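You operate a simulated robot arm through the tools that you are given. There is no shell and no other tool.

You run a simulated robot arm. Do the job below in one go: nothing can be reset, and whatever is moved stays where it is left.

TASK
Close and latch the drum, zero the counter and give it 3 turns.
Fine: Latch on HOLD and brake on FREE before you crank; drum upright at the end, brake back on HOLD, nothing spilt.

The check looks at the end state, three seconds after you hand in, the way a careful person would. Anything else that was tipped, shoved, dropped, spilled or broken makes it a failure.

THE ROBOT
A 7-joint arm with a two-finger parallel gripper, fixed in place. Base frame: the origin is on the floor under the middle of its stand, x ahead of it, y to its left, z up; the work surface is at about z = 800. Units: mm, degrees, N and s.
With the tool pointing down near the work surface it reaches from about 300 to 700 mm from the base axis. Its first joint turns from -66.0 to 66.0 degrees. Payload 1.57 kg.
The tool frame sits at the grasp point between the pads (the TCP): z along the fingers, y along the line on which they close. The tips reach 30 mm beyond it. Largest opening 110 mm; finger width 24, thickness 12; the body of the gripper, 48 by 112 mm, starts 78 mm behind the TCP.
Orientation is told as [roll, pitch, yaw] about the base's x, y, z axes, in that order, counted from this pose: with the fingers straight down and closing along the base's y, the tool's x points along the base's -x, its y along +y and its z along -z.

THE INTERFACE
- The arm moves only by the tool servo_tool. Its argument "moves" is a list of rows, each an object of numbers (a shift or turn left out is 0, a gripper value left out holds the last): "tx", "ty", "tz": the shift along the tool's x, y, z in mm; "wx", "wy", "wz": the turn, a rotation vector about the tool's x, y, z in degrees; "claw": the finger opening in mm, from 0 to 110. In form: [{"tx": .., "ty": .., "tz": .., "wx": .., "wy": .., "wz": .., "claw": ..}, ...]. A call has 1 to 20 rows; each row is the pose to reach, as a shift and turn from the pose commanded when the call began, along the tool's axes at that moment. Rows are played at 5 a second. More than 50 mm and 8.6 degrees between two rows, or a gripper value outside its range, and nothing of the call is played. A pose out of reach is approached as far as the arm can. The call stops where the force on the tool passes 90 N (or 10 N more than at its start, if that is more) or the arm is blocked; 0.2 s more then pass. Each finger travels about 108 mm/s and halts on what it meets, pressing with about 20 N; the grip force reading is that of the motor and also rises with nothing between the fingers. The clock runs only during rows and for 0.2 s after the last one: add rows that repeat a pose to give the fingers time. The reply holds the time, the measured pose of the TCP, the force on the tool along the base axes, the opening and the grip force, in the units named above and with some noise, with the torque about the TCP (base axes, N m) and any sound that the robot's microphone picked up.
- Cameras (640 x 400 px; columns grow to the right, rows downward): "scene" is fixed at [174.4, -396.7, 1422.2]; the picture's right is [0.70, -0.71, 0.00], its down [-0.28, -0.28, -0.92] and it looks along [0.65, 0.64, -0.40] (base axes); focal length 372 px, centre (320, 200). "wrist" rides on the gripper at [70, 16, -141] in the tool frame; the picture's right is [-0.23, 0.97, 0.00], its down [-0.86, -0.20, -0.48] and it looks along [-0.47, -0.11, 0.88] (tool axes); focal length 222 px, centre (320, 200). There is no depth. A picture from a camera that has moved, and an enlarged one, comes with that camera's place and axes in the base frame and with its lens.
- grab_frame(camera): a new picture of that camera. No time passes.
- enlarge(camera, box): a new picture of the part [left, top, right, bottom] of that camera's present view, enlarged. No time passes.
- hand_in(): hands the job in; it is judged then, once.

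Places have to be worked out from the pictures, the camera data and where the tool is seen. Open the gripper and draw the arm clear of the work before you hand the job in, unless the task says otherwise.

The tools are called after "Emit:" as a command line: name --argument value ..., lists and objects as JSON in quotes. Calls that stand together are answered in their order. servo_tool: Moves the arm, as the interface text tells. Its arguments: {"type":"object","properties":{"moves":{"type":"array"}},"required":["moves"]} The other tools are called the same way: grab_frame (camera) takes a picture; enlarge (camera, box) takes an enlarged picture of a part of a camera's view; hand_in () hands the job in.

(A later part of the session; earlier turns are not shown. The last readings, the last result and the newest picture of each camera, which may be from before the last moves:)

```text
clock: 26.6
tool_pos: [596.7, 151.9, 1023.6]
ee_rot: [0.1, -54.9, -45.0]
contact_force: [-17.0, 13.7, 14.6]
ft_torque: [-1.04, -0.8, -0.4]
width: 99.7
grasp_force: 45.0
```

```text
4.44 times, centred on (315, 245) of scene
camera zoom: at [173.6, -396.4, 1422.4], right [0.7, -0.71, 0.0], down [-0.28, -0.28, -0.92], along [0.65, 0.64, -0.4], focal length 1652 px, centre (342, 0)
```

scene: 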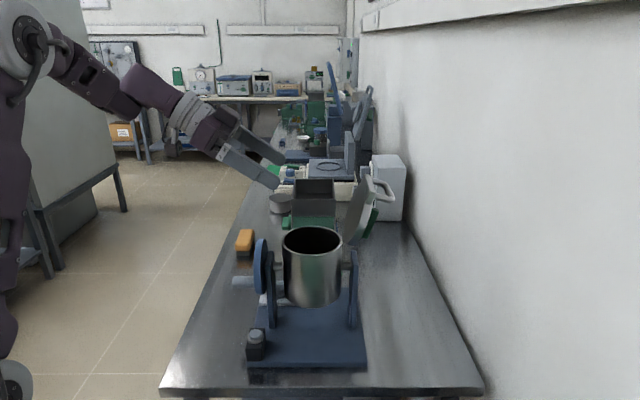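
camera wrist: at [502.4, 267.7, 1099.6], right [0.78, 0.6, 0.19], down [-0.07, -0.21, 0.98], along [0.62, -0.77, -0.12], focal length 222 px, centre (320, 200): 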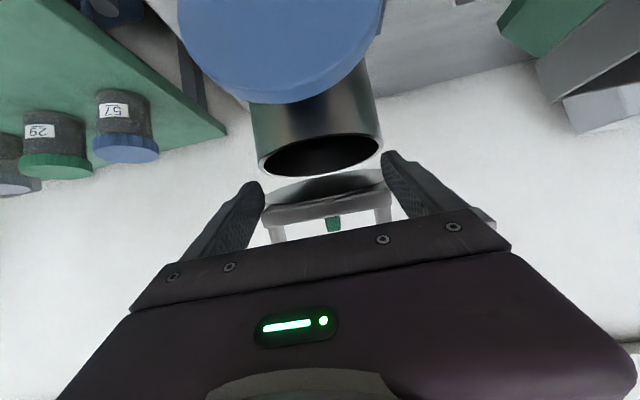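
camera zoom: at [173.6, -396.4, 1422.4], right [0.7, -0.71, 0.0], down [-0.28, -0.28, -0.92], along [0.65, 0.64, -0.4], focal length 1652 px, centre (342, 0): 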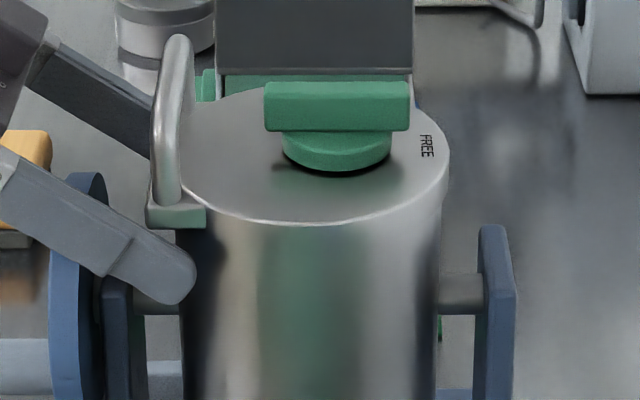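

The lid looks shut and its latch label reads FREE. I'll open the gripper and back off along the tool axis.

Emit:
servo_tool --moves '[{"claw": 110}, {"claw": 110}, {"tz": -15, "claw": 110}, {"tz": -40, "claw": 110}, {"tz": -70, "claw": 110}, {"tz": -100, "claw": 110}]'

Emit:
enlarge --camera "scene" --box '[260, 200, 370, 290]'

Emit:
grab_frame --camera "wrist"

```text
clock: 28.0
tool_pos: [537.6, 208.8, 1080.6]
ee_rot: [0.0, -55.1, -45.0]
contact_force: [-0.1, -0.3, -0.1]
ft_torque: [0.0, -0.04, 0.01]
width: 110.0
grasp_force: 0.1
```

```text
4.44 times, centred on (315, 245) of scene
camera zoom: at [174.4, -396.8, 1422.2], right [0.7, -0.71, 0.0], down [-0.28, -0.28, -0.92], along [0.65, 0.64, -0.4], focal length 1652 px, centre (342, 0)
```

zoom: 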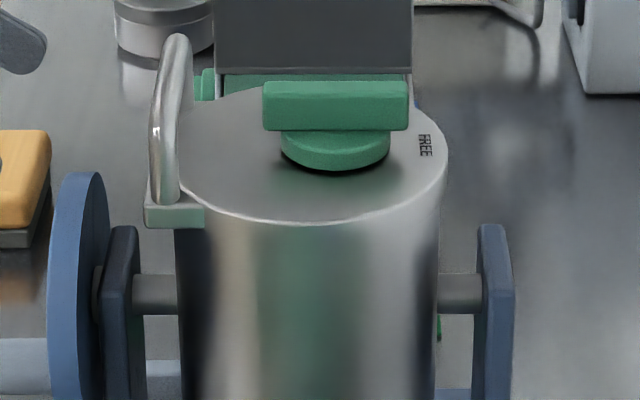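

```text
taken
camera wrist: at [439.3, 331.0, 1105.5], right [0.78, 0.6, 0.19], down [-0.07, -0.21, 0.97], along [0.62, -0.77, -0.12], focal length 222 px, centre (320, 200)
```

wrist: 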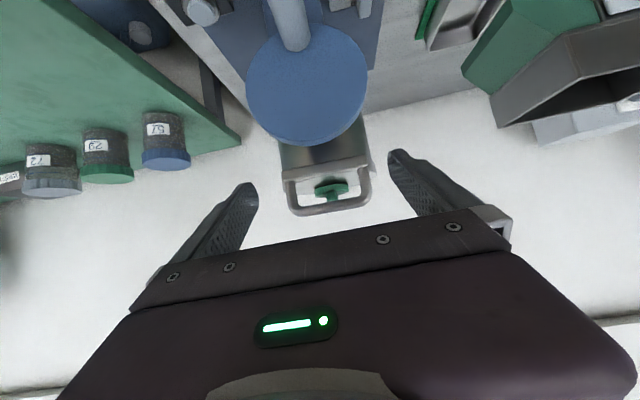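

The lid stays shut. Next is the green latch knob on the lid (bar pointing at "FREE"). I'll move above it with a 25° tilt (needed for reach) and look at it from the wrist camera.

Emit:
servo_tool --moves '[{"tx": -36.9, "tz": -25.8, "ty": 2, "wy": 8}, {"tx": -81.1, "tz": -32.4, "ty": 4, "wy": 15}, {"tx": -106.9, "tz": 4.4, "ty": 6, "wy": 22}, {"tx": -121.7, "tz": 43, "ty": 6, "wy": 30}, {"tx": -128.2, "tz": 82.9, "ty": 6, "wy": 30}]'

Emit:
grab_frame --camera "wrist"

Emit:
enlarge --camera "wrist" --box '[230, 110, 430, 240]'

Emit:
enlarge --camera "scene" --box '[250, 150, 390, 280]'

```text
clock: 29.2
tool_pos: [643.5, 113.4, 1139.2]
ee_rot: [0.0, -24.8, -45.0]
contact_force: [-0.4, -0.5, -0.4]
ft_torque: [-0.01, 0.02, 0.0]
width: 110.1
grasp_force: 0.2
```

```text
taken
camera wrist: at [567.0, 211.1, 1237.9], right [0.83, 0.54, 0.1], down [0.27, -0.55, 0.79], along [0.48, -0.64, -0.6], focal length 222 px, centre (320, 200)
```

wrist: 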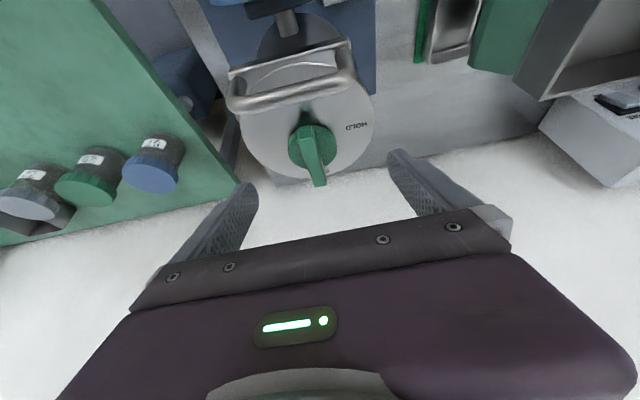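

```text
3.08 times, centred on (330, 175) of wrist
camera zoom: at [567.0, 211.1, 1237.9], right [0.83, 0.54, 0.1], down [0.27, -0.55, 0.79], along [0.48, -0.64, -0.6], focal length 684 px, centre (289, 277)
```

zoom: 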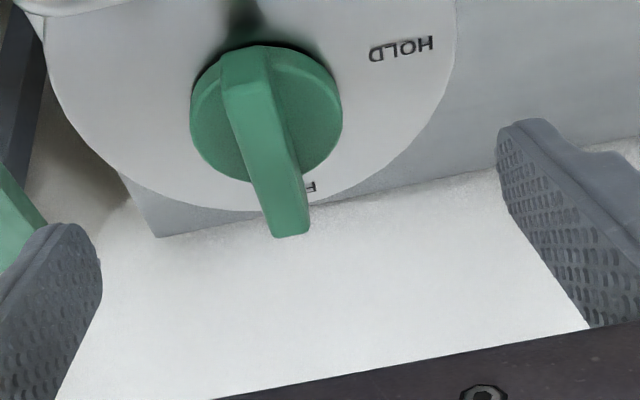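

```text
3.08 times, centred on (320, 215) of scene
camera zoom: at [174.4, -396.8, 1422.2], right [0.7, -0.71, 0.0], down [-0.28, -0.28, -0.92], along [0.65, 0.64, -0.4], focal length 1143 px, centre (320, 154)
```

zoom: 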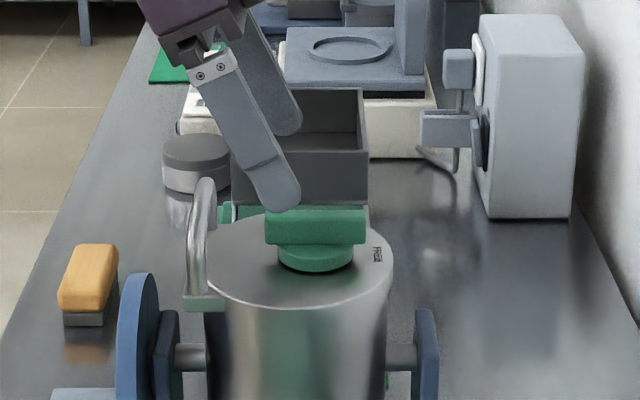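

Now I see static labels on the lid: FREE at the bar's current end (+r side) and HOLD a quarter turn counter-clockwise (+f side). Knob centre ≈ tool offset (1, −7, 69). I'll descend over it in steps with the fingers narrowed to 60 mm.

Emit:
servo_tool --moves '[{"tx": 0, "ty": -3, "tz": 15, "claw": 90}, {"tx": 1, "ty": -6.7, "tz": 30, "claw": 70}, {"tx": 1.3, "ty": -6.7, "tz": 45, "claw": 60}, {"tx": 1.3, "ty": -6.7, "tz": 45, "claw": 60}]'

Emit:
enlarge --camera "wrist" --box '[230, 110, 430, 240]'

Emit:
enlarge --camera "scene" --box '[260, 180, 370, 270]'

```text
clock: 30.2
tool_pos: [650.3, 98.0, 1096.7]
ee_rot: [0.1, -25.0, -45.0]
contact_force: [-1.2, -0.8, 0.3]
ft_torque: [0.02, -0.02, -0.02]
width: 59.9
grasp_force: 0.0
```

```text
3.08 times, centred on (330, 175) of wrist
camera zoom: at [574.4, 194.7, 1196.1], right [0.83, 0.54, 0.1], down [0.26, -0.55, 0.8], along [0.48, -0.64, -0.6], focal length 684 px, centre (289, 277)
```

zoom: 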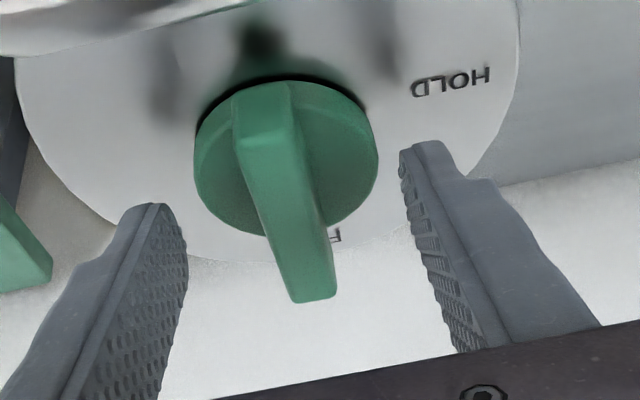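

```text
4.44 times, centred on (315, 225) of scene
camera zoom: at [174.4, -396.7, 1422.2], right [0.7, -0.71, 0.0], down [-0.28, -0.28, -0.92], along [0.65, 0.64, -0.4], focal length 1652 px, centre (342, 89)
```

zoom: 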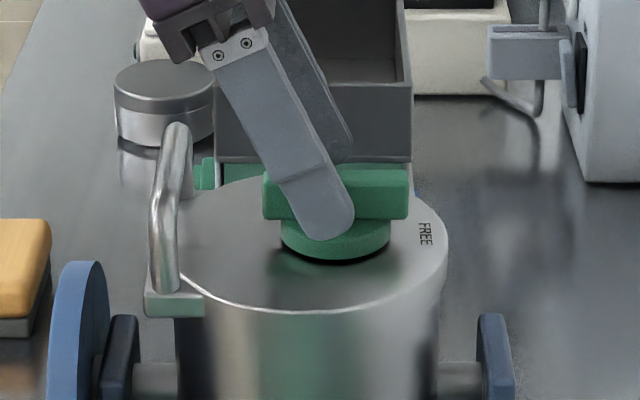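

The bar is centred between the fingers (offset −0.7 mm), its top at z ≈ 1075. I'll descend the remaining ~27 mm and close on the bar.

Emit:
servo_tool --moves '[{"tx": 0.4, "ty": -0.5, "tz": 9}, {"tx": 0.8, "ty": -0.5, "tz": 18}, {"tx": 1.1, "ty": -0.5, "tz": 26}, {"tx": 1.1, "ty": -0.5, "tz": 26, "claw": 40}, {"tx": 1.1, "ty": -0.5, "tz": 26, "claw": 20}, {"tx": 1.1, "ty": -0.5, "tz": 26, "claw": 8}, {"tx": 1.1, "ty": -0.5, "tz": 26, "claw": 8}]'

Emit:
enlarge --camera "wrist" --box '[230, 110, 430, 240]'

Emit:
enlarge --camera "scene" --box '[260, 180, 370, 270]'

```text
clock: 31.8
tool_pos: [657.5, 89.8, 1080.2]
ee_rot: [0.8, -25.5, -45.3]
contact_force: [-3.4, 9.7, 67.4]
ft_torque: [0.31, -0.32, -0.01]
width: 51.6
grasp_force: 44.8
```

```text
3.08 times, centred on (330, 175) of wrist
camera zoom: at [580.7, 187.2, 1178.3], right [0.83, 0.54, 0.11], down [0.25, -0.55, 0.8], along [0.49, -0.64, -0.59], focal length 684 px, centre (289, 277)
```

zoom: 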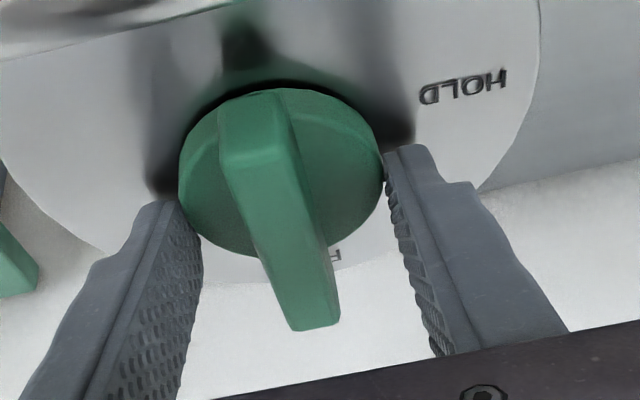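

```text
4.44 times, centred on (315, 225) of scene
camera zoom: at [172.8, -396.7, 1422.4], right [0.7, -0.71, 0.0], down [-0.28, -0.28, -0.92], along [0.65, 0.64, -0.4], focal length 1652 px, centre (342, 89)
```

zoom: 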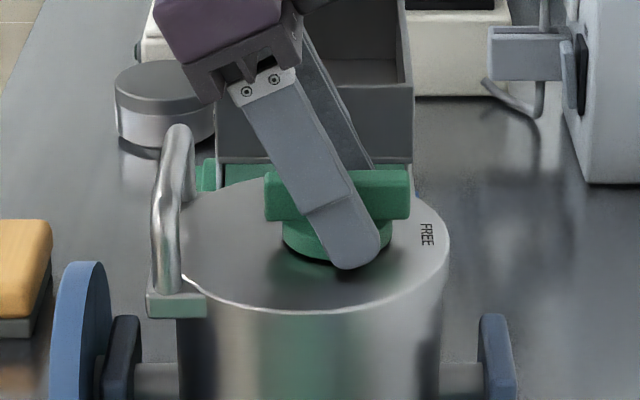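

The fingers closed on the round dial (51.6 mm) and the tips touched the lid (67 N) — too low. I'll open at once, raise about 18 mm, and close on the bar above the dial.

Emit:
servo_tool --moves '[{"tx": -2.1, "tz": -4.5, "claw": 60}, {"tx": -4.2, "tz": -9, "claw": 60}, {"tx": -7.4, "tz": -15.9, "claw": 60}, {"tx": -7.4, "tz": -15.9, "claw": 40}, {"tx": -7.4, "tz": -15.9, "claw": 20}, {"tx": -7.4, "tz": -15.9, "claw": 8}, {"tx": -7.4, "tz": -15.9, "claw": 8}, {"tx": -7.4, "tz": -15.9, "claw": 8}]'

Emit:
enlarge --camera "wrist" --box '[230, 110, 430, 240]'

Emit:
enlarge --camera "scene" --box '[260, 180, 370, 270]'

```text
clock: 33.6
tool_pos: [657.3, 90.2, 1088.7]
ee_rot: [-0.1, -24.8, -44.9]
contact_force: [0.0, 14.9, -14.4]
ft_torque: [1.41, 0.45, 0.05]
width: 51.5
grasp_force: 44.9
```

```text
3.08 times, centred on (330, 175) of wrist
camera zoom: at [580.6, 188.5, 1189.0], right [0.83, 0.54, 0.09], down [0.27, -0.55, 0.79], along [0.48, -0.64, -0.6], focal length 684 px, centre (289, 277)
```

zoom: 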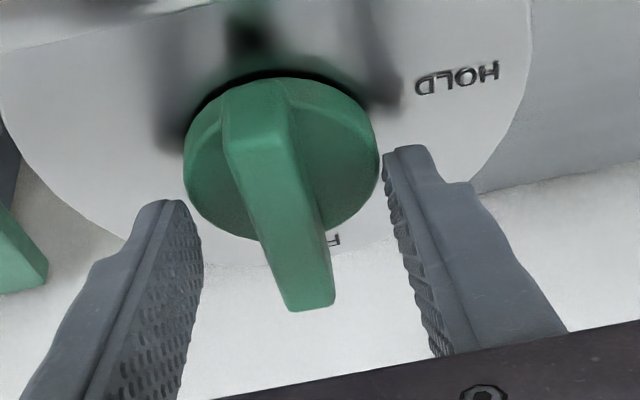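

```text
4.44 times, centred on (315, 225) of scene
camera zoom: at [174.8, -396.3, 1422.3], right [0.7, -0.71, 0.0], down [-0.28, -0.28, -0.92], along [0.65, 0.64, -0.4], focal length 1652 px, centre (342, 89)
```

zoom: 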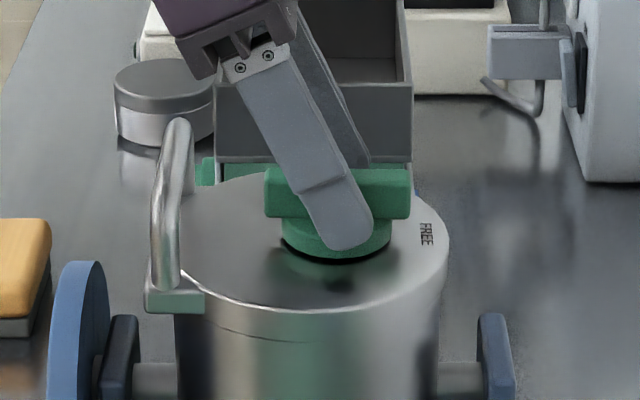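

It still meets the dial at 51.5 mm. I'll open, wait, raise another 13 mm and close again.

Emit:
servo_tool --moves '[{"claw": 64}, {"claw": 64}, {"tx": -2.7, "tz": -5.9, "claw": 64}, {"tx": -5.5, "tz": -11.8, "claw": 64}, {"tx": -5.5, "tz": -11.8, "claw": 40}, {"tx": -5.5, "tz": -11.8, "claw": 20}, {"tx": -5.5, "tz": -11.8, "claw": 8}, {"tx": -5.5, "tz": -11.8, "claw": 8}, {"tx": -5.5, "tz": -11.8, "claw": 8}]'

Emit:
enlarge --camera "wrist" --box '[230, 110, 430, 240]'

Emit:
enlarge --camera "scene" --box '[260, 180, 370, 270]'

```text
clock: 35.6
tool_pos: [656.8, 88.5, 1103.7]
ee_rot: [0.0, -25.0, -45.0]
contact_force: [2.0, 1.7, 1.1]
ft_torque: [0.13, -0.19, 0.02]
width: 14.7
grasp_force: 30.7
```

```text
3.08 times, centred on (330, 175) of wrist
camera zoom: at [581.0, 187.5, 1203.1], right [0.83, 0.54, 0.1], down [0.26, -0.55, 0.8], along [0.48, -0.64, -0.6], focal length 684 px, centre (289, 277)
```

zoom: 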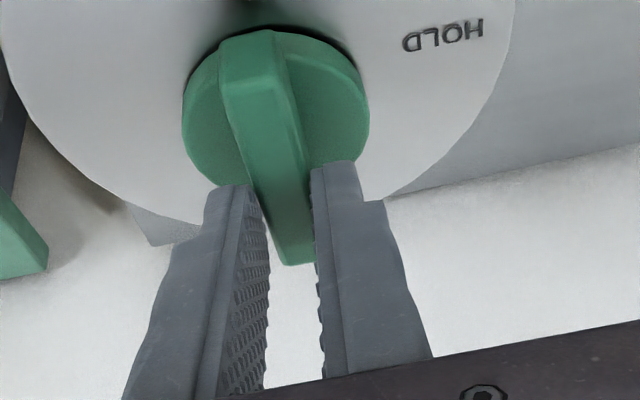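

```text
4.44 times, centred on (315, 225) of scene
camera zoom: at [174.5, -396.7, 1422.2], right [0.7, -0.71, 0.0], down [-0.28, -0.28, -0.92], along [0.65, 0.64, -0.4], focal length 1652 px, centre (342, 89)
```

zoom: 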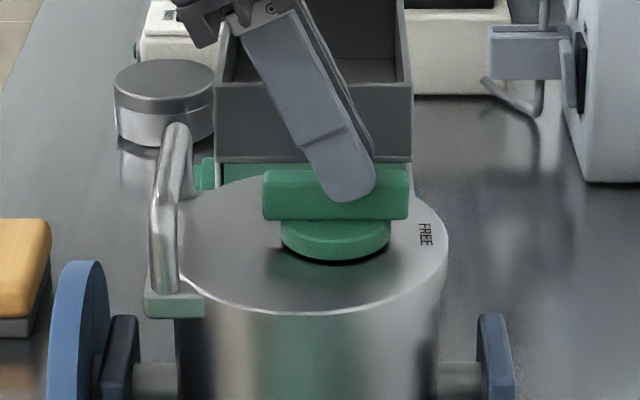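

Now it grips the bar (14.7 mm). I'll turn counter-clockwise about the vertical by 30° first, to see whether the knob follows toward HOLD.

Emit:
servo_tool --moves '[{"ty": -0.4, "wx": -3.17, "wz": -6.8}, {"ty": -0.7, "wx": -6.34, "wz": -13.59}, {"ty": -1.1, "wx": -9.51, "wz": -20.39}, {"ty": -1.4, "wx": -12.68, "wz": -27.19}]'

Emit:
enlarge --camera "scene" --box '[260, 180, 370, 270]'

Emit:
enlarge --camera "wrist" --box '[230, 110, 430, 240]'

```text
clock: 36.6
tool_pos: [656.0, 88.1, 1104.0]
ee_rot: [0.0, -25.1, -14.9]
contact_force: [5.9, 0.6, 5.0]
ft_torque: [-0.06, -0.94, 0.0]
width: 14.8
grasp_force: 31.0
```

```text
4.44 times, centred on (315, 225) of scene
camera zoom: at [174.5, -396.7, 1422.2], right [0.7, -0.71, 0.0], down [-0.28, -0.28, -0.92], along [0.65, 0.64, -0.4], focal length 1652 px, centre (342, 89)
```

zoom: 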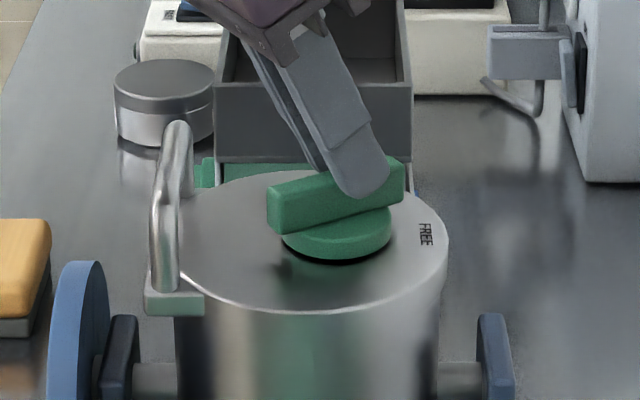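

```text
3.08 times, centred on (330, 175) of wrist
camera zoom: at [541.2, 134.9, 1203.2], right [0.45, 0.89, 0.1], down [0.5, -0.34, 0.8], along [0.74, -0.31, -0.6], focal length 684 px, centre (289, 277)
```

zoom: 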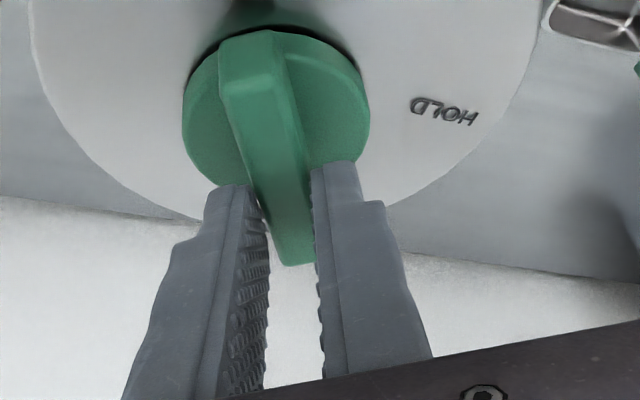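

The knob turns freely with the gripper. Continuing the remaining 60° to HOLD.

Emit:
servo_tool --moves '[{"ty": -0.4, "wx": -3.17, "wz": -6.8}, {"ty": -0.7, "wx": -6.34, "wz": -13.59}, {"ty": -1.1, "tx": -0.2, "wx": -9.51, "wz": -20.39}, {"ty": -1.4, "tx": -0.3, "tz": 0.2, "wx": -12.68, "wz": -27.19}, {"ty": -1.7, "tx": -0.5, "tz": 0.2, "wx": -15.85, "wz": -33.99}, {"ty": -2.0, "tx": -0.7, "tz": 0.3, "wx": -19.02, "wz": -40.78}, {"ty": -2.2, "tx": -1.0, "tz": 0.5, "wx": -22.19, "wz": -47.58}, {"ty": -2.4, "tx": -1.3, "tz": 0.6, "wx": -25.36, "wz": -54.38}]'

Emit:
enlarge --camera "scene" --box '[260, 180, 370, 270]'

Emit:
enlarge --camera "wrist" --box '[200, 70, 440, 240]'

```text
clock: 38.4
tool_pos: [656.8, 85.8, 1103.3]
ee_rot: [0.0, -25.1, 45.1]
contact_force: [8.2, -0.7, 4.9]
ft_torque: [0.33, -0.57, -0.09]
width: 14.5
grasp_force: 30.0
```

```text
4.44 times, centred on (315, 225) of scene
camera zoom: at [174.6, -396.8, 1422.1], right [0.7, -0.71, 0.0], down [-0.28, -0.28, -0.92], along [0.65, 0.64, -0.4], focal length 1652 px, centre (342, 89)
```

zoom: 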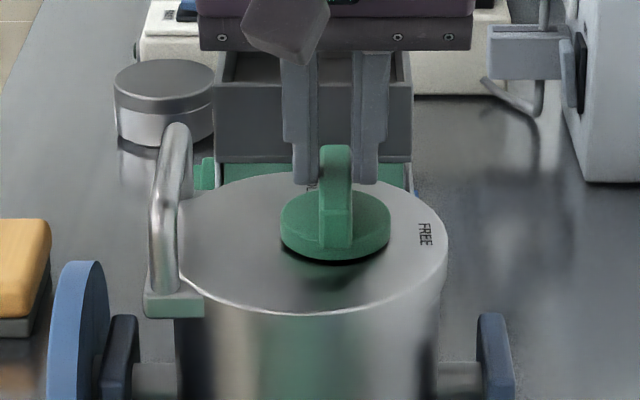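

```text
2.35 times, centred on (320, 155) of wrist
camera zoom: at [558.1, 9.6, 1202.9], right [-0.54, 0.83, 0.1], down [0.55, 0.26, 0.8], along [0.64, 0.49, -0.6], focal length 523 px, centre (320, 306)
```

zoom: 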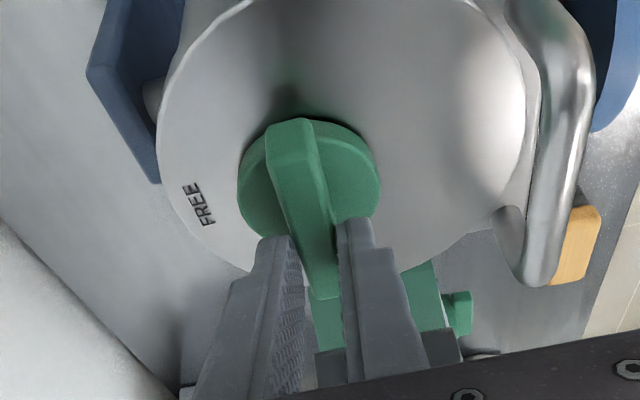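

The bar now points to HOLD (along +f). Releasing the knob and lifting straight up to verify.

Emit:
servo_tool --moves '[{"claw": 40}, {"claw": 50}, {"tx": -10.5, "tz": -22.6, "claw": 50}, {"tx": -21.1, "tz": -45.3, "claw": 50}]'

Emit:
enlarge --camera "scene" --box '[250, 190, 380, 300]'

Emit:
grab_frame --camera "wrist"

Emit:
enlarge --camera "wrist" --box '[200, 20, 440, 240]'

```text
clock: 39.4
tool_pos: [654.6, 83.6, 1153.2]
ee_rot: [-0.1, -25.0, 45.1]
contact_force: [0.2, -0.8, 0.5]
ft_torque: [0.0, 0.02, 0.0]
width: 50.0
grasp_force: 0.2
```

```text
3.64 times, centred on (315, 245) of scene
camera zoom: at [174.4, -396.7, 1422.2], right [0.7, -0.71, 0.0], down [-0.28, -0.28, -0.92], along [0.65, 0.64, -0.4], focal length 1351 px, centre (338, 36)
```

zoom: 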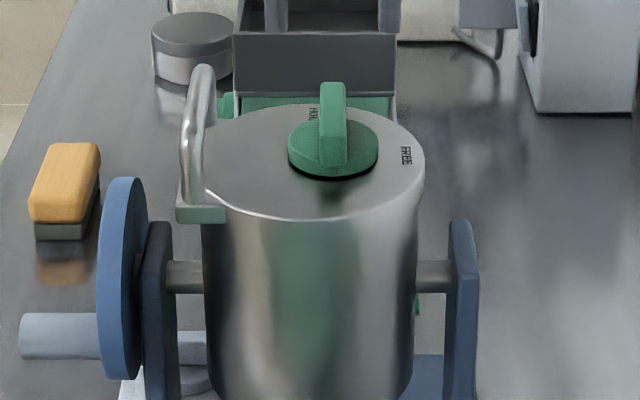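

```text
taken
camera wrist: at [558.1, 9.5, 1253.1], right [-0.54, 0.83, 0.1], down [0.55, 0.26, 0.79], along [0.64, 0.48, -0.6], focal length 222 px, centre (320, 200)
```

wrist: 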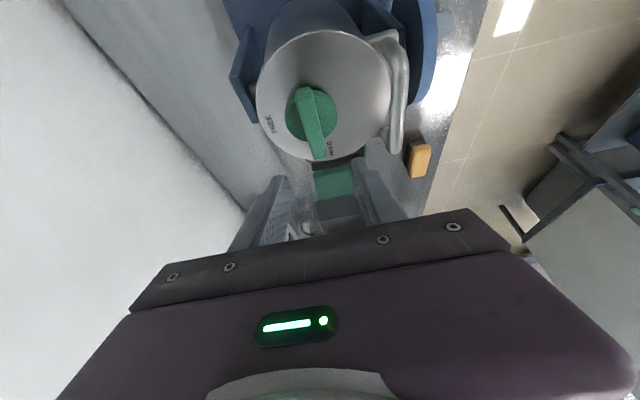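

```text
1.82 times, centred on (320, 130) of wrist
camera zoom: at [558.1, 9.5, 1253.1], right [-0.54, 0.83, 0.1], down [0.55, 0.26, 0.79], along [0.64, 0.48, -0.6], focal length 404 px, centre (320, 327)
```

zoom: 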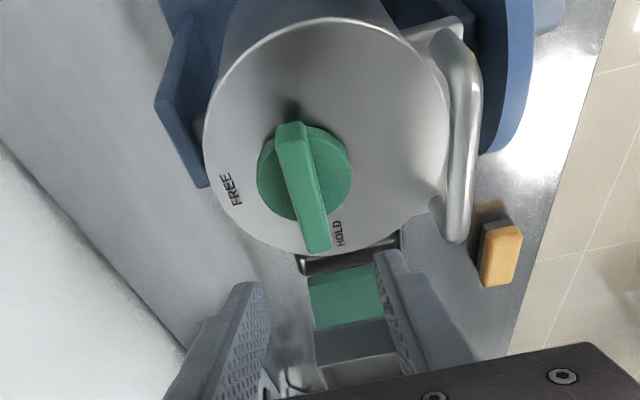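

The latch bar points at HOLD and the lid is shut. Next the counter button at the front-left corner (≈ (505, 114)). I'll move there with the fingers closed, staying on the outer side of the wheel, and look first.

Emit:
servo_tool --moves '[{"tx": 15, "ty": 30, "tz": -8}, {"tx": 38, "ty": 65, "tz": -18, "claw": 20}, {"tx": 62, "ty": 100, "tz": -29, "claw": 0}, {"tx": 84.7, "ty": 127, "tz": -39.5, "claw": 0}, {"tx": 101.6, "ty": 127, "tz": -3.2, "claw": 0}, {"tx": 118.5, "ty": 127, "tz": 33, "claw": 0}, {"tx": 135.4, "ty": 127, "tz": 69.3, "claw": 0}, {"tx": 148, "ty": 127, "tz": 96.5, "claw": 0}]'

Emit:
grab_frame --camera "wrist"

Emit:
enlarge --camera "scene" --box '[190, 180, 390, 380]'

```text
clock: 41.2
tool_pos: [500.5, 109.8, 1003.2]
ee_rot: [0.0, -25.0, 45.0]
contact_force: [1.3, 0.3, 0.2]
ft_torque: [0.02, 0.02, 0.01]
width: 0.0
grasp_force: 20.1
```

```text
taken
camera wrist: at [401.6, 33.4, 1103.0], right [-0.54, 0.83, 0.1], down [0.55, 0.26, 0.8], along [0.64, 0.48, -0.6], focal length 222 px, centre (320, 200)
```

wrist: 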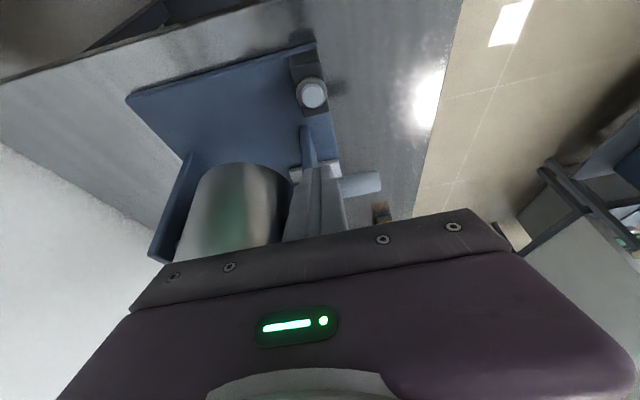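

```text
2.00 times, centred on (290, 280) of scene
camera zoom: at [174.4, -396.7, 1422.2], right [0.7, -0.71, 0.0], down [-0.28, -0.28, -0.92], along [0.65, 0.64, -0.4], focal length 743 px, centre (380, 40)
```

zoom: 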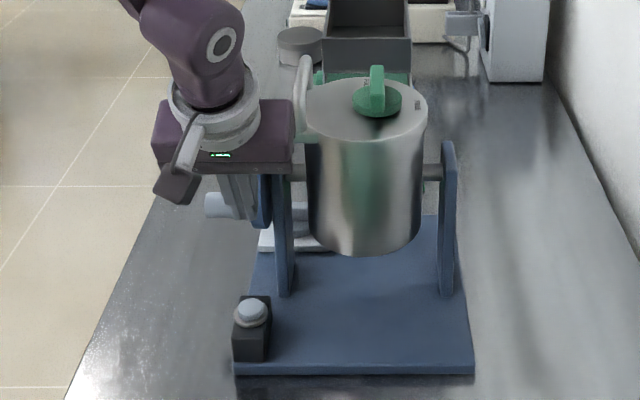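

Refining the button's location with enlarged views.

Emit:
enlarge --camera "wrist" --box '[270, 40, 370, 120]'

Emit:
enlarge --camera "scene" --box '[230, 310, 300, 370]'

```text
5.00 times, centred on (320, 80) of wrist
camera zoom: at [401.6, 33.4, 1103.0], right [-0.54, 0.83, 0.1], down [0.55, 0.26, 0.8], along [0.64, 0.48, -0.6], focal length 1111 px, centre (320, 800)
```

zoom: 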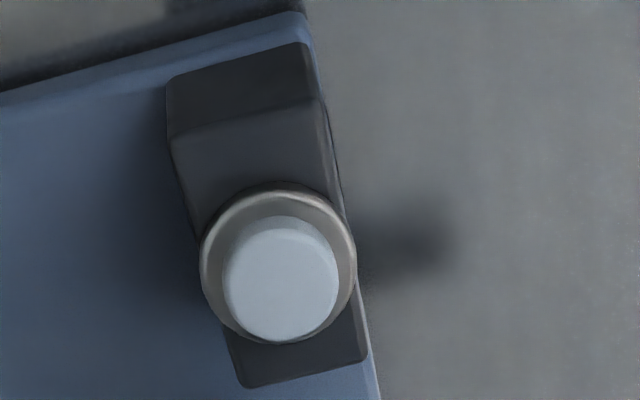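

```text
6.67 times, centred on (265, 340) of scene
camera zoom: at [174.4, -396.7, 1422.2], right [0.7, -0.71, 0.0], down [-0.28, -0.28, -0.92], along [0.65, 0.64, -0.4], focal length 2477 px, centre (687, -733)
```

zoom: 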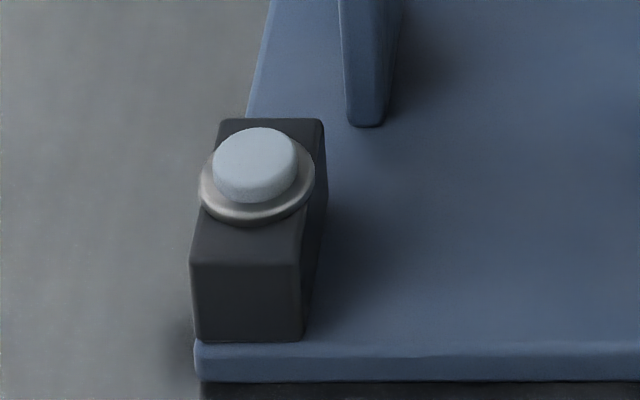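

Button top ≈ (506, 120, 850). I'll descend to ~10 mm above it with closed fingertips.

Emit:
servo_tool --moves '[{"tx": 13.8, "ty": 2.6, "tz": 37.7}, {"tx": 30.7, "ty": 2.6, "tz": 73.9}, {"tx": 40, "ty": 2.6, "tz": 94}, {"tx": 45.5, "ty": 2.6, "tz": 105.7}]'

Emit:
enlarge --camera "scene" --box '[200, 240, 320, 370]'

Emit:
grab_frame --camera "wrist"

```text
clock: 42.2
tool_pos: [501.4, 112.6, 889.5]
ee_rot: [-0.2, -25.1, 45.0]
contact_force: [-2.0, -1.1, 12.2]
ft_torque: [0.01, 0.07, 0.0]
width: 0.0
grasp_force: 19.9
heard: click
```

```text
3.08 times, centred on (260, 305) of scene
camera zoom: at [174.2, -396.8, 1422.2], right [0.7, -0.71, 0.0], down [-0.28, -0.28, -0.92], along [0.65, 0.64, -0.4], focal length 1143 px, centre (505, -123)
```

zoom: 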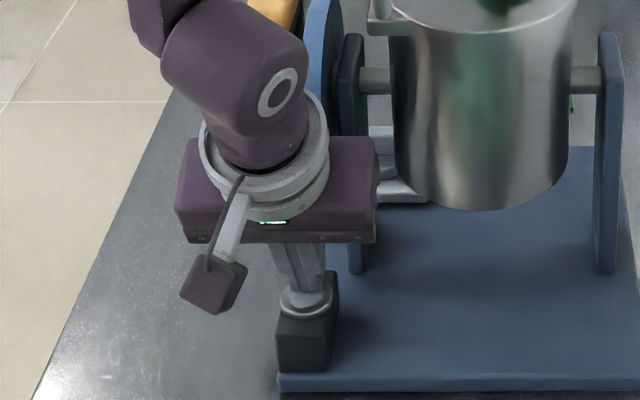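

```text
taken
camera wrist: at [402.1, 37.7, 988.2], right [-0.54, 0.83, 0.1], down [0.54, 0.26, 0.8], along [0.64, 0.48, -0.6], focal length 222 px, centre (320, 200)
```

wrist: 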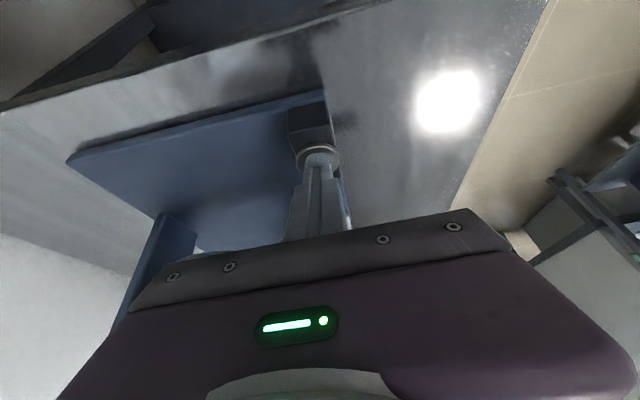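

A click was heard on light contact — the button was pressed. I'll retreat straight up and then go read the counter label from the wheel side.

Emit:
servo_tool --moves '[{"tx": -8.5, "tz": -18.1}, {"tx": -25.4, "tz": -54.4}, {"tx": -42.3, "tz": -90.6}, {"tx": -59.2, "tz": -126.9}, {"tx": -72, "tz": -154}]'

Emit:
servo_tool --moves '[{"ty": 5, "wx": 3.17, "wz": 6.8}, {"ty": 10, "wx": 6.34, "wz": 13.59}, {"ty": 15, "wx": 9.51, "wz": 20.39}, {"ty": 20, "wx": 12.68, "wz": 27.19}, {"ty": 25, "wx": 15.85, "wz": 33.99}, {"ty": 30, "wx": 19.02, "wz": 40.78}, {"ty": 35, "wx": 22.19, "wz": 47.58}, {"ty": 40, "wx": 25.36, "wz": 54.38}, {"ty": 45, "wx": 28.5, "wz": 61.2}, {"ty": 50, "wx": 31.7, "wz": 68}, {"ty": 55, "wx": 34.9, "wz": 74.8}, {"ty": 60, "wx": 38, "wz": 81.6}]'

Emit:
grab_frame --camera "wrist"

```text
clock: 43.4
tool_pos: [500.4, 112.5, 1059.7]
ee_rot: [0.0, -25.0, 44.8]
contact_force: [0.5, 0.0, 0.0]
ft_torque: [0.04, 0.01, 0.0]
width: 0.0
grasp_force: 20.1
```

```text
clock: 46.0
tool_pos: [459.8, 157.5, 1059.2]
ee_rot: [-0.1, -25.0, -45.2]
contact_force: [0.4, -1.2, -0.3]
ft_torque: [-0.02, 0.01, 0.02]
width: 0.2
grasp_force: 20.0
```

```text
taken
camera wrist: at [383.2, 254.6, 1158.0], right [0.84, 0.54, 0.1], down [0.26, -0.55, 0.79], along [0.48, -0.64, -0.6], focal length 222 px, centre (320, 200)
```

wrist: 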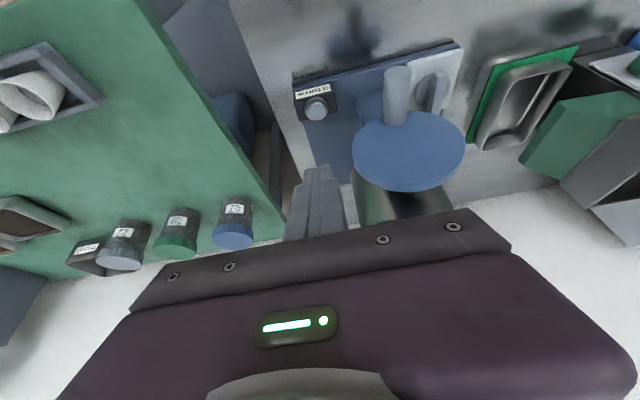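

Enlarging the counter label and the brake panel from here.

Emit:
enlarge --camera "wrist" --box '[285, 75, 345, 125]'

Emit:
enlarge --camera "wrist" --box '[380, 35, 480, 125]'

Emit:
enlarge --camera "wrist" --box '[330, 50, 480, 200]'

```text
8.00 times, centred on (315, 100) of wrist
camera zoom: at [383.2, 254.6, 1158.0], right [0.84, 0.54, 0.1], down [0.26, -0.55, 0.79], along [0.48, -0.64, -0.6], focal length 1777 px, centre (360, 1000)
```

zoom: 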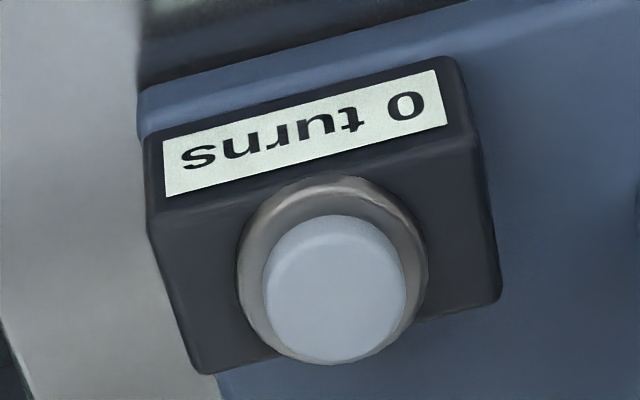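

```text
4.44 times, centred on (430, 80) of wrist
camera zoom: at [383.2, 254.6, 1158.0], right [0.84, 0.54, 0.1], down [0.26, -0.55, 0.79], along [0.48, -0.64, -0.6], focal length 987 px, centre (-169, 733)
```

zoom: 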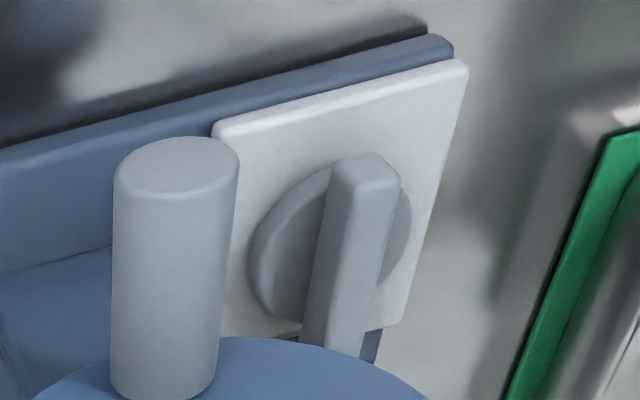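

```text
2.67 times, centred on (405, 125) of wrist
camera zoom: at [383.2, 254.6, 1158.0], right [0.84, 0.54, 0.1], down [0.26, -0.55, 0.79], along [0.48, -0.64, -0.6], focal length 592 px, centre (93, 400)
```

zoom: 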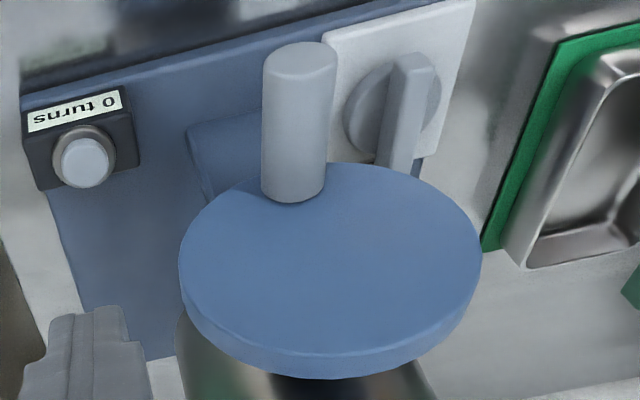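

The counter now reads "0 turns". For the brake I need to find where FREE lies; I'll move to a steeper view of its panel, clear of the wheel and crank handle.

Emit:
servo_tool --moves '[{"tx": -7.6, "ty": 38, "tz": 3.6, "wy": 6}, {"tx": -15.3, "ty": 76, "tz": 7.1, "wy": 12}, {"tx": -22.9, "ty": 114, "tz": 10.7, "wy": 18}, {"tx": -22, "ty": 150.4, "tz": 32.3, "wy": 25}, {"tx": -9.8, "ty": 150.4, "tz": 58.6, "wy": 25}]'

Emit:
grab_frame --camera "wrist"

Emit:
enlarge --camera "wrist" --box '[300, 110, 400, 200]'

```text
clock: 47.2
tool_pos: [588.9, 238.7, 1008.8]
ee_rot: [0.0, 0.2, -44.9]
contact_force: [0.1, 0.1, -0.5]
ft_torque: [0.0, 0.0, 0.02]
width: 0.0
grasp_force: 20.3
```

```text
taken
camera wrist: at [550.6, 298.3, 1150.9], right [0.85, 0.53, 0.0], down [0.46, -0.75, 0.48], along [0.25, -0.4, -0.88], focal length 222 px, centre (320, 200)
```

wrist: 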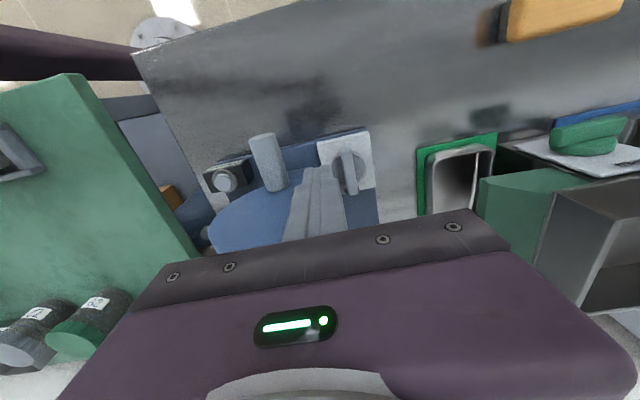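

```text
4.44 times, centred on (350, 155) of wrist
camera zoom: at [550.6, 298.3, 1150.9], right [0.85, 0.53, 0.0], down [0.46, -0.75, 0.48], along [0.25, -0.4, -0.88], focal length 987 px, centre (187, 400)
```

zoom: 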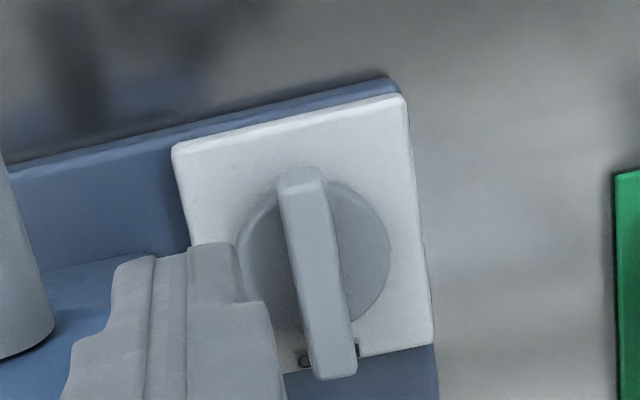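

The legend for FREE isn't visible, so I'll feel for the turning direction. I'll tilt 45° (body leaning away from wheel and crank), and come to a pre-grasp just outside the brake bar with the fingers 40 mm apart.

Emit:
servo_tool --moves '[{"tx": 3, "ty": 10, "tz": 16, "wy": -7.5, "claw": 40}, {"tx": 6, "ty": 20, "tz": 32, "wy": -15, "claw": 40}, {"tx": 9, "ty": 29.3, "tz": 48, "wy": -22.5, "claw": 40}, {"tx": 12, "ty": 29.3, "tz": 64, "wy": -30, "claw": 40}, {"tx": 15, "ty": 29.3, "tz": 80, "wy": -37.5, "claw": 40}, {"tx": 18, "ty": 29.3, "tz": 97, "wy": -45, "claw": 40}]'

Emit:
grab_frame --camera "wrist"

Emit:
enlarge --camera "wrist" --box '[240, 110, 420, 240]'

Emit:
enlarge --camera "scene" --box '[190, 180, 350, 340]'

```text
clock: 48.6
tool_pos: [596.1, 272.6, 912.7]
ee_rot: [0.1, -45.1, -45.1]
contact_force: [-0.4, -0.3, -0.2]
ft_torque: [-0.03, -0.01, 0.03]
width: 39.8
grasp_force: 0.1
```

```text
taken
camera wrist: at [502.4, 389.6, 964.0], right [0.8, 0.58, 0.16], down [0.05, -0.33, 0.94], along [0.6, -0.75, -0.29], focal length 222 px, centre (320, 200)
```

wrist: 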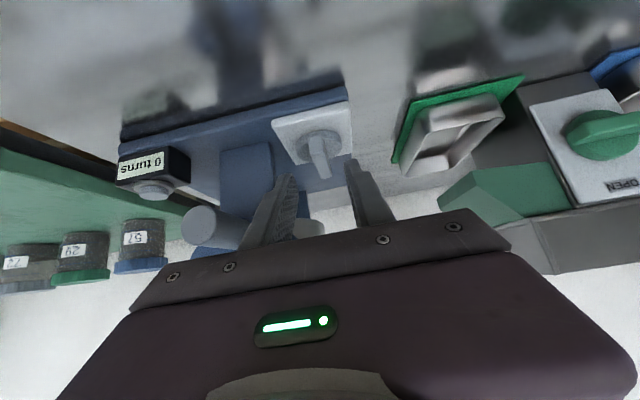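

```text
3.08 times, centred on (330, 175) of wrist
camera zoom: at [502.4, 389.6, 964.0], right [0.8, 0.58, 0.16], down [0.05, -0.33, 0.94], along [0.6, -0.75, -0.29], focal length 684 px, centre (289, 277)
```

zoom: 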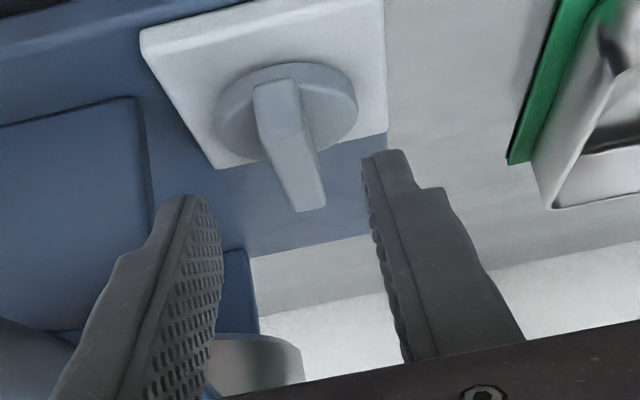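

```text
2.50 times, centred on (270, 260) of scene
camera zoom: at [174.4, -396.7, 1422.2], right [0.7, -0.71, 0.0], down [-0.28, -0.28, -0.92], along [0.65, 0.64, -0.4], focal length 929 px, centre (445, 50)
```

zoom: 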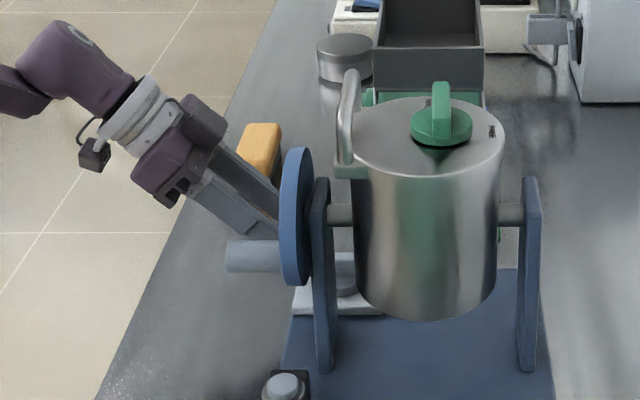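

The bar is well centred between the open fingers (its top ≈ z 859, wheel-side end ≈ 40 mm ahead). I'll advance 60 mm along the tool and close on the bar.

Emit:
servo_tool --moves '[{"ty": -0.6, "tz": 12}, {"ty": -0.6, "tz": 24}, {"ty": -0.6, "tz": 36}, {"ty": -0.6, "tz": 48}, {"ty": -0.6, "tz": 60}, {"ty": -0.6, "tz": 60, "claw": 25}, {"ty": -0.6, "tz": 60, "claw": 8}, {"ty": -0.6, "tz": 60, "claw": 8}]'

Emit:
enlarge --camera "wrist" --box '[240, 110, 420, 240]'

Emit:
enlarge --camera "scene" --box '[190, 180, 350, 340]'

```text
clock: 50.4
tool_pos: [626.9, 241.8, 869.8]
ee_rot: [0.2, -45.0, -45.0]
contact_force: [6.5, 2.1, -3.1]
ft_torque: [0.11, 0.1, 0.2]
width: 15.0
grasp_force: 30.8
```

```text
3.08 times, centred on (330, 175) of wrist
camera zoom: at [533.0, 358.9, 921.9], right [0.8, 0.58, 0.16], down [0.05, -0.33, 0.94], along [0.6, -0.75, -0.29], focal length 684 px, centre (289, 277)
```

zoom: 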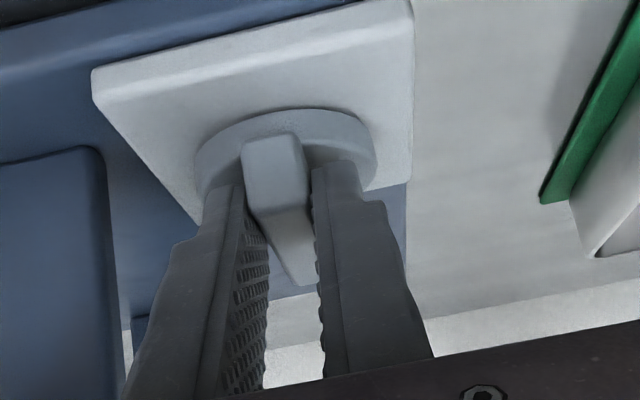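

```text
2.50 times, centred on (270, 260) of scene
camera zoom: at [174.7, -396.7, 1422.1], right [0.7, -0.71, 0.0], down [-0.28, -0.28, -0.92], along [0.65, 0.64, -0.4], focal length 929 px, centre (445, 50)
```

zoom: 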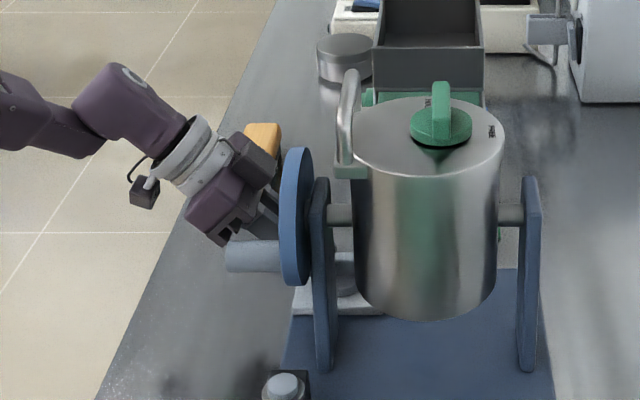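

The brake bar is gripped (15.0 mm). Testing a small clockwise turn of 6° about the knob axis and watching the reaction.

Emit:
servo_tool --moves '[{"ty": 1.57, "wx": 2.12, "wz": 2.12}, {"ty": 3.14, "tx": -0.1, "tz": 0.1, "wx": 4.24, "wz": 4.24}, {"ty": 3.14, "tx": -0.1, "tz": 0.1, "wx": 4.24, "wz": 4.24}]'

Emit:
enlarge --camera "wrist" --box '[240, 110, 420, 240]'

```text
clock: 51.2
tool_pos: [628.6, 243.9, 870.9]
ee_rot: [-0.1, -45.0, -51.0]
contact_force: [-6.5, -3.9, 1.4]
ft_torque: [-0.41, -0.2, 1.09]
width: 17.5
grasp_force: 32.4
```

```text
3.08 times, centred on (330, 175) of wrist
camera zoom: at [547.2, 369.8, 921.8], right [0.86, 0.49, 0.16], down [0.01, -0.33, 0.94], along [0.51, -0.81, -0.29], focal length 684 px, centre (289, 277)
```

zoom: 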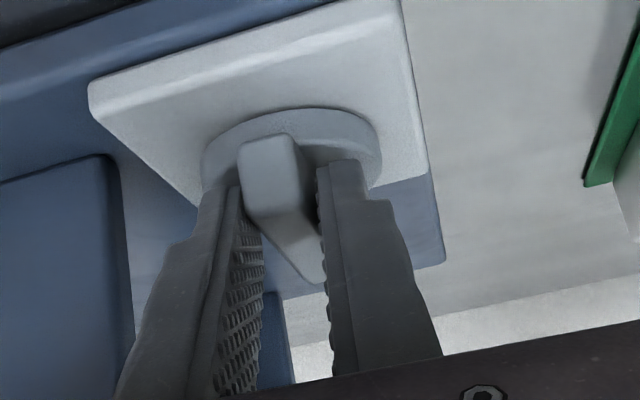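

Clockwise is resisted (fingers pried open, bar unmoved), so FREE must be counter-clockwise. I return to zero and go 6° counter-clockwise.

Emit:
servo_tool --moves '[{"ty": -1.57, "wx": -2.12, "wz": -2.12}, {"ty": -3.14, "tx": -0.1, "tz": 0.1, "wx": -4.24, "wz": -4.24}, {"ty": -4.69, "tx": -0.3, "tz": 0.3, "wx": -6.36, "wz": -6.36}, {"ty": -6.24, "tx": -0.5, "tz": 0.5, "wx": -8.49, "wz": -8.49}, {"ty": -6.24, "tx": -0.5, "tz": 0.5, "wx": -8.49, "wz": -8.49}]'

Emit:
enlarge --camera "wrist" --box '[240, 110, 420, 240]'

Emit:
enlarge --camera "scene" --box '[190, 180, 350, 340]'

```text
clock: 52.4
tool_pos: [624.9, 240.3, 870.2]
ee_rot: [0.2, -44.9, -39.0]
contact_force: [7.3, 7.7, -4.2]
ft_torque: [0.05, -0.08, 0.26]
width: 14.7
grasp_force: 30.9
```

```text
3.08 times, centred on (330, 175) of wrist
camera zoom: at [518.6, 346.2, 922.0], right [0.74, 0.66, 0.16], down [0.08, -0.32, 0.94], along [0.67, -0.68, -0.29], focal length 684 px, centre (289, 277)
```

zoom: 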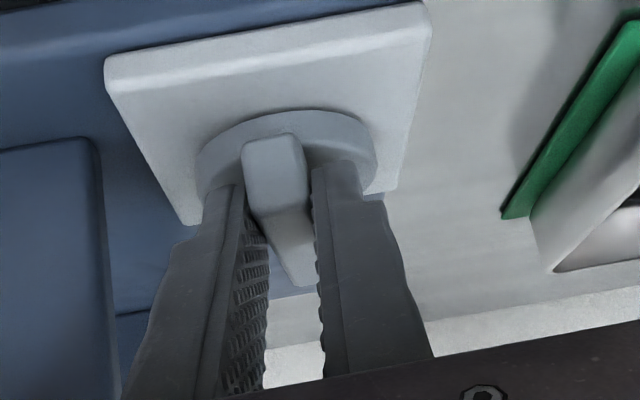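

```text
2.50 times, centred on (270, 260) of scene
camera zoom: at [174.7, -396.5, 1422.2], right [0.7, -0.71, 0.0], down [-0.28, -0.28, -0.92], along [0.65, 0.64, -0.4], focal length 929 px, centre (445, 50)
```

zoom: 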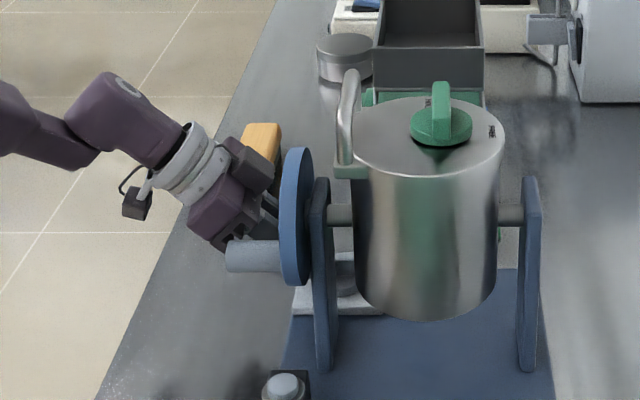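

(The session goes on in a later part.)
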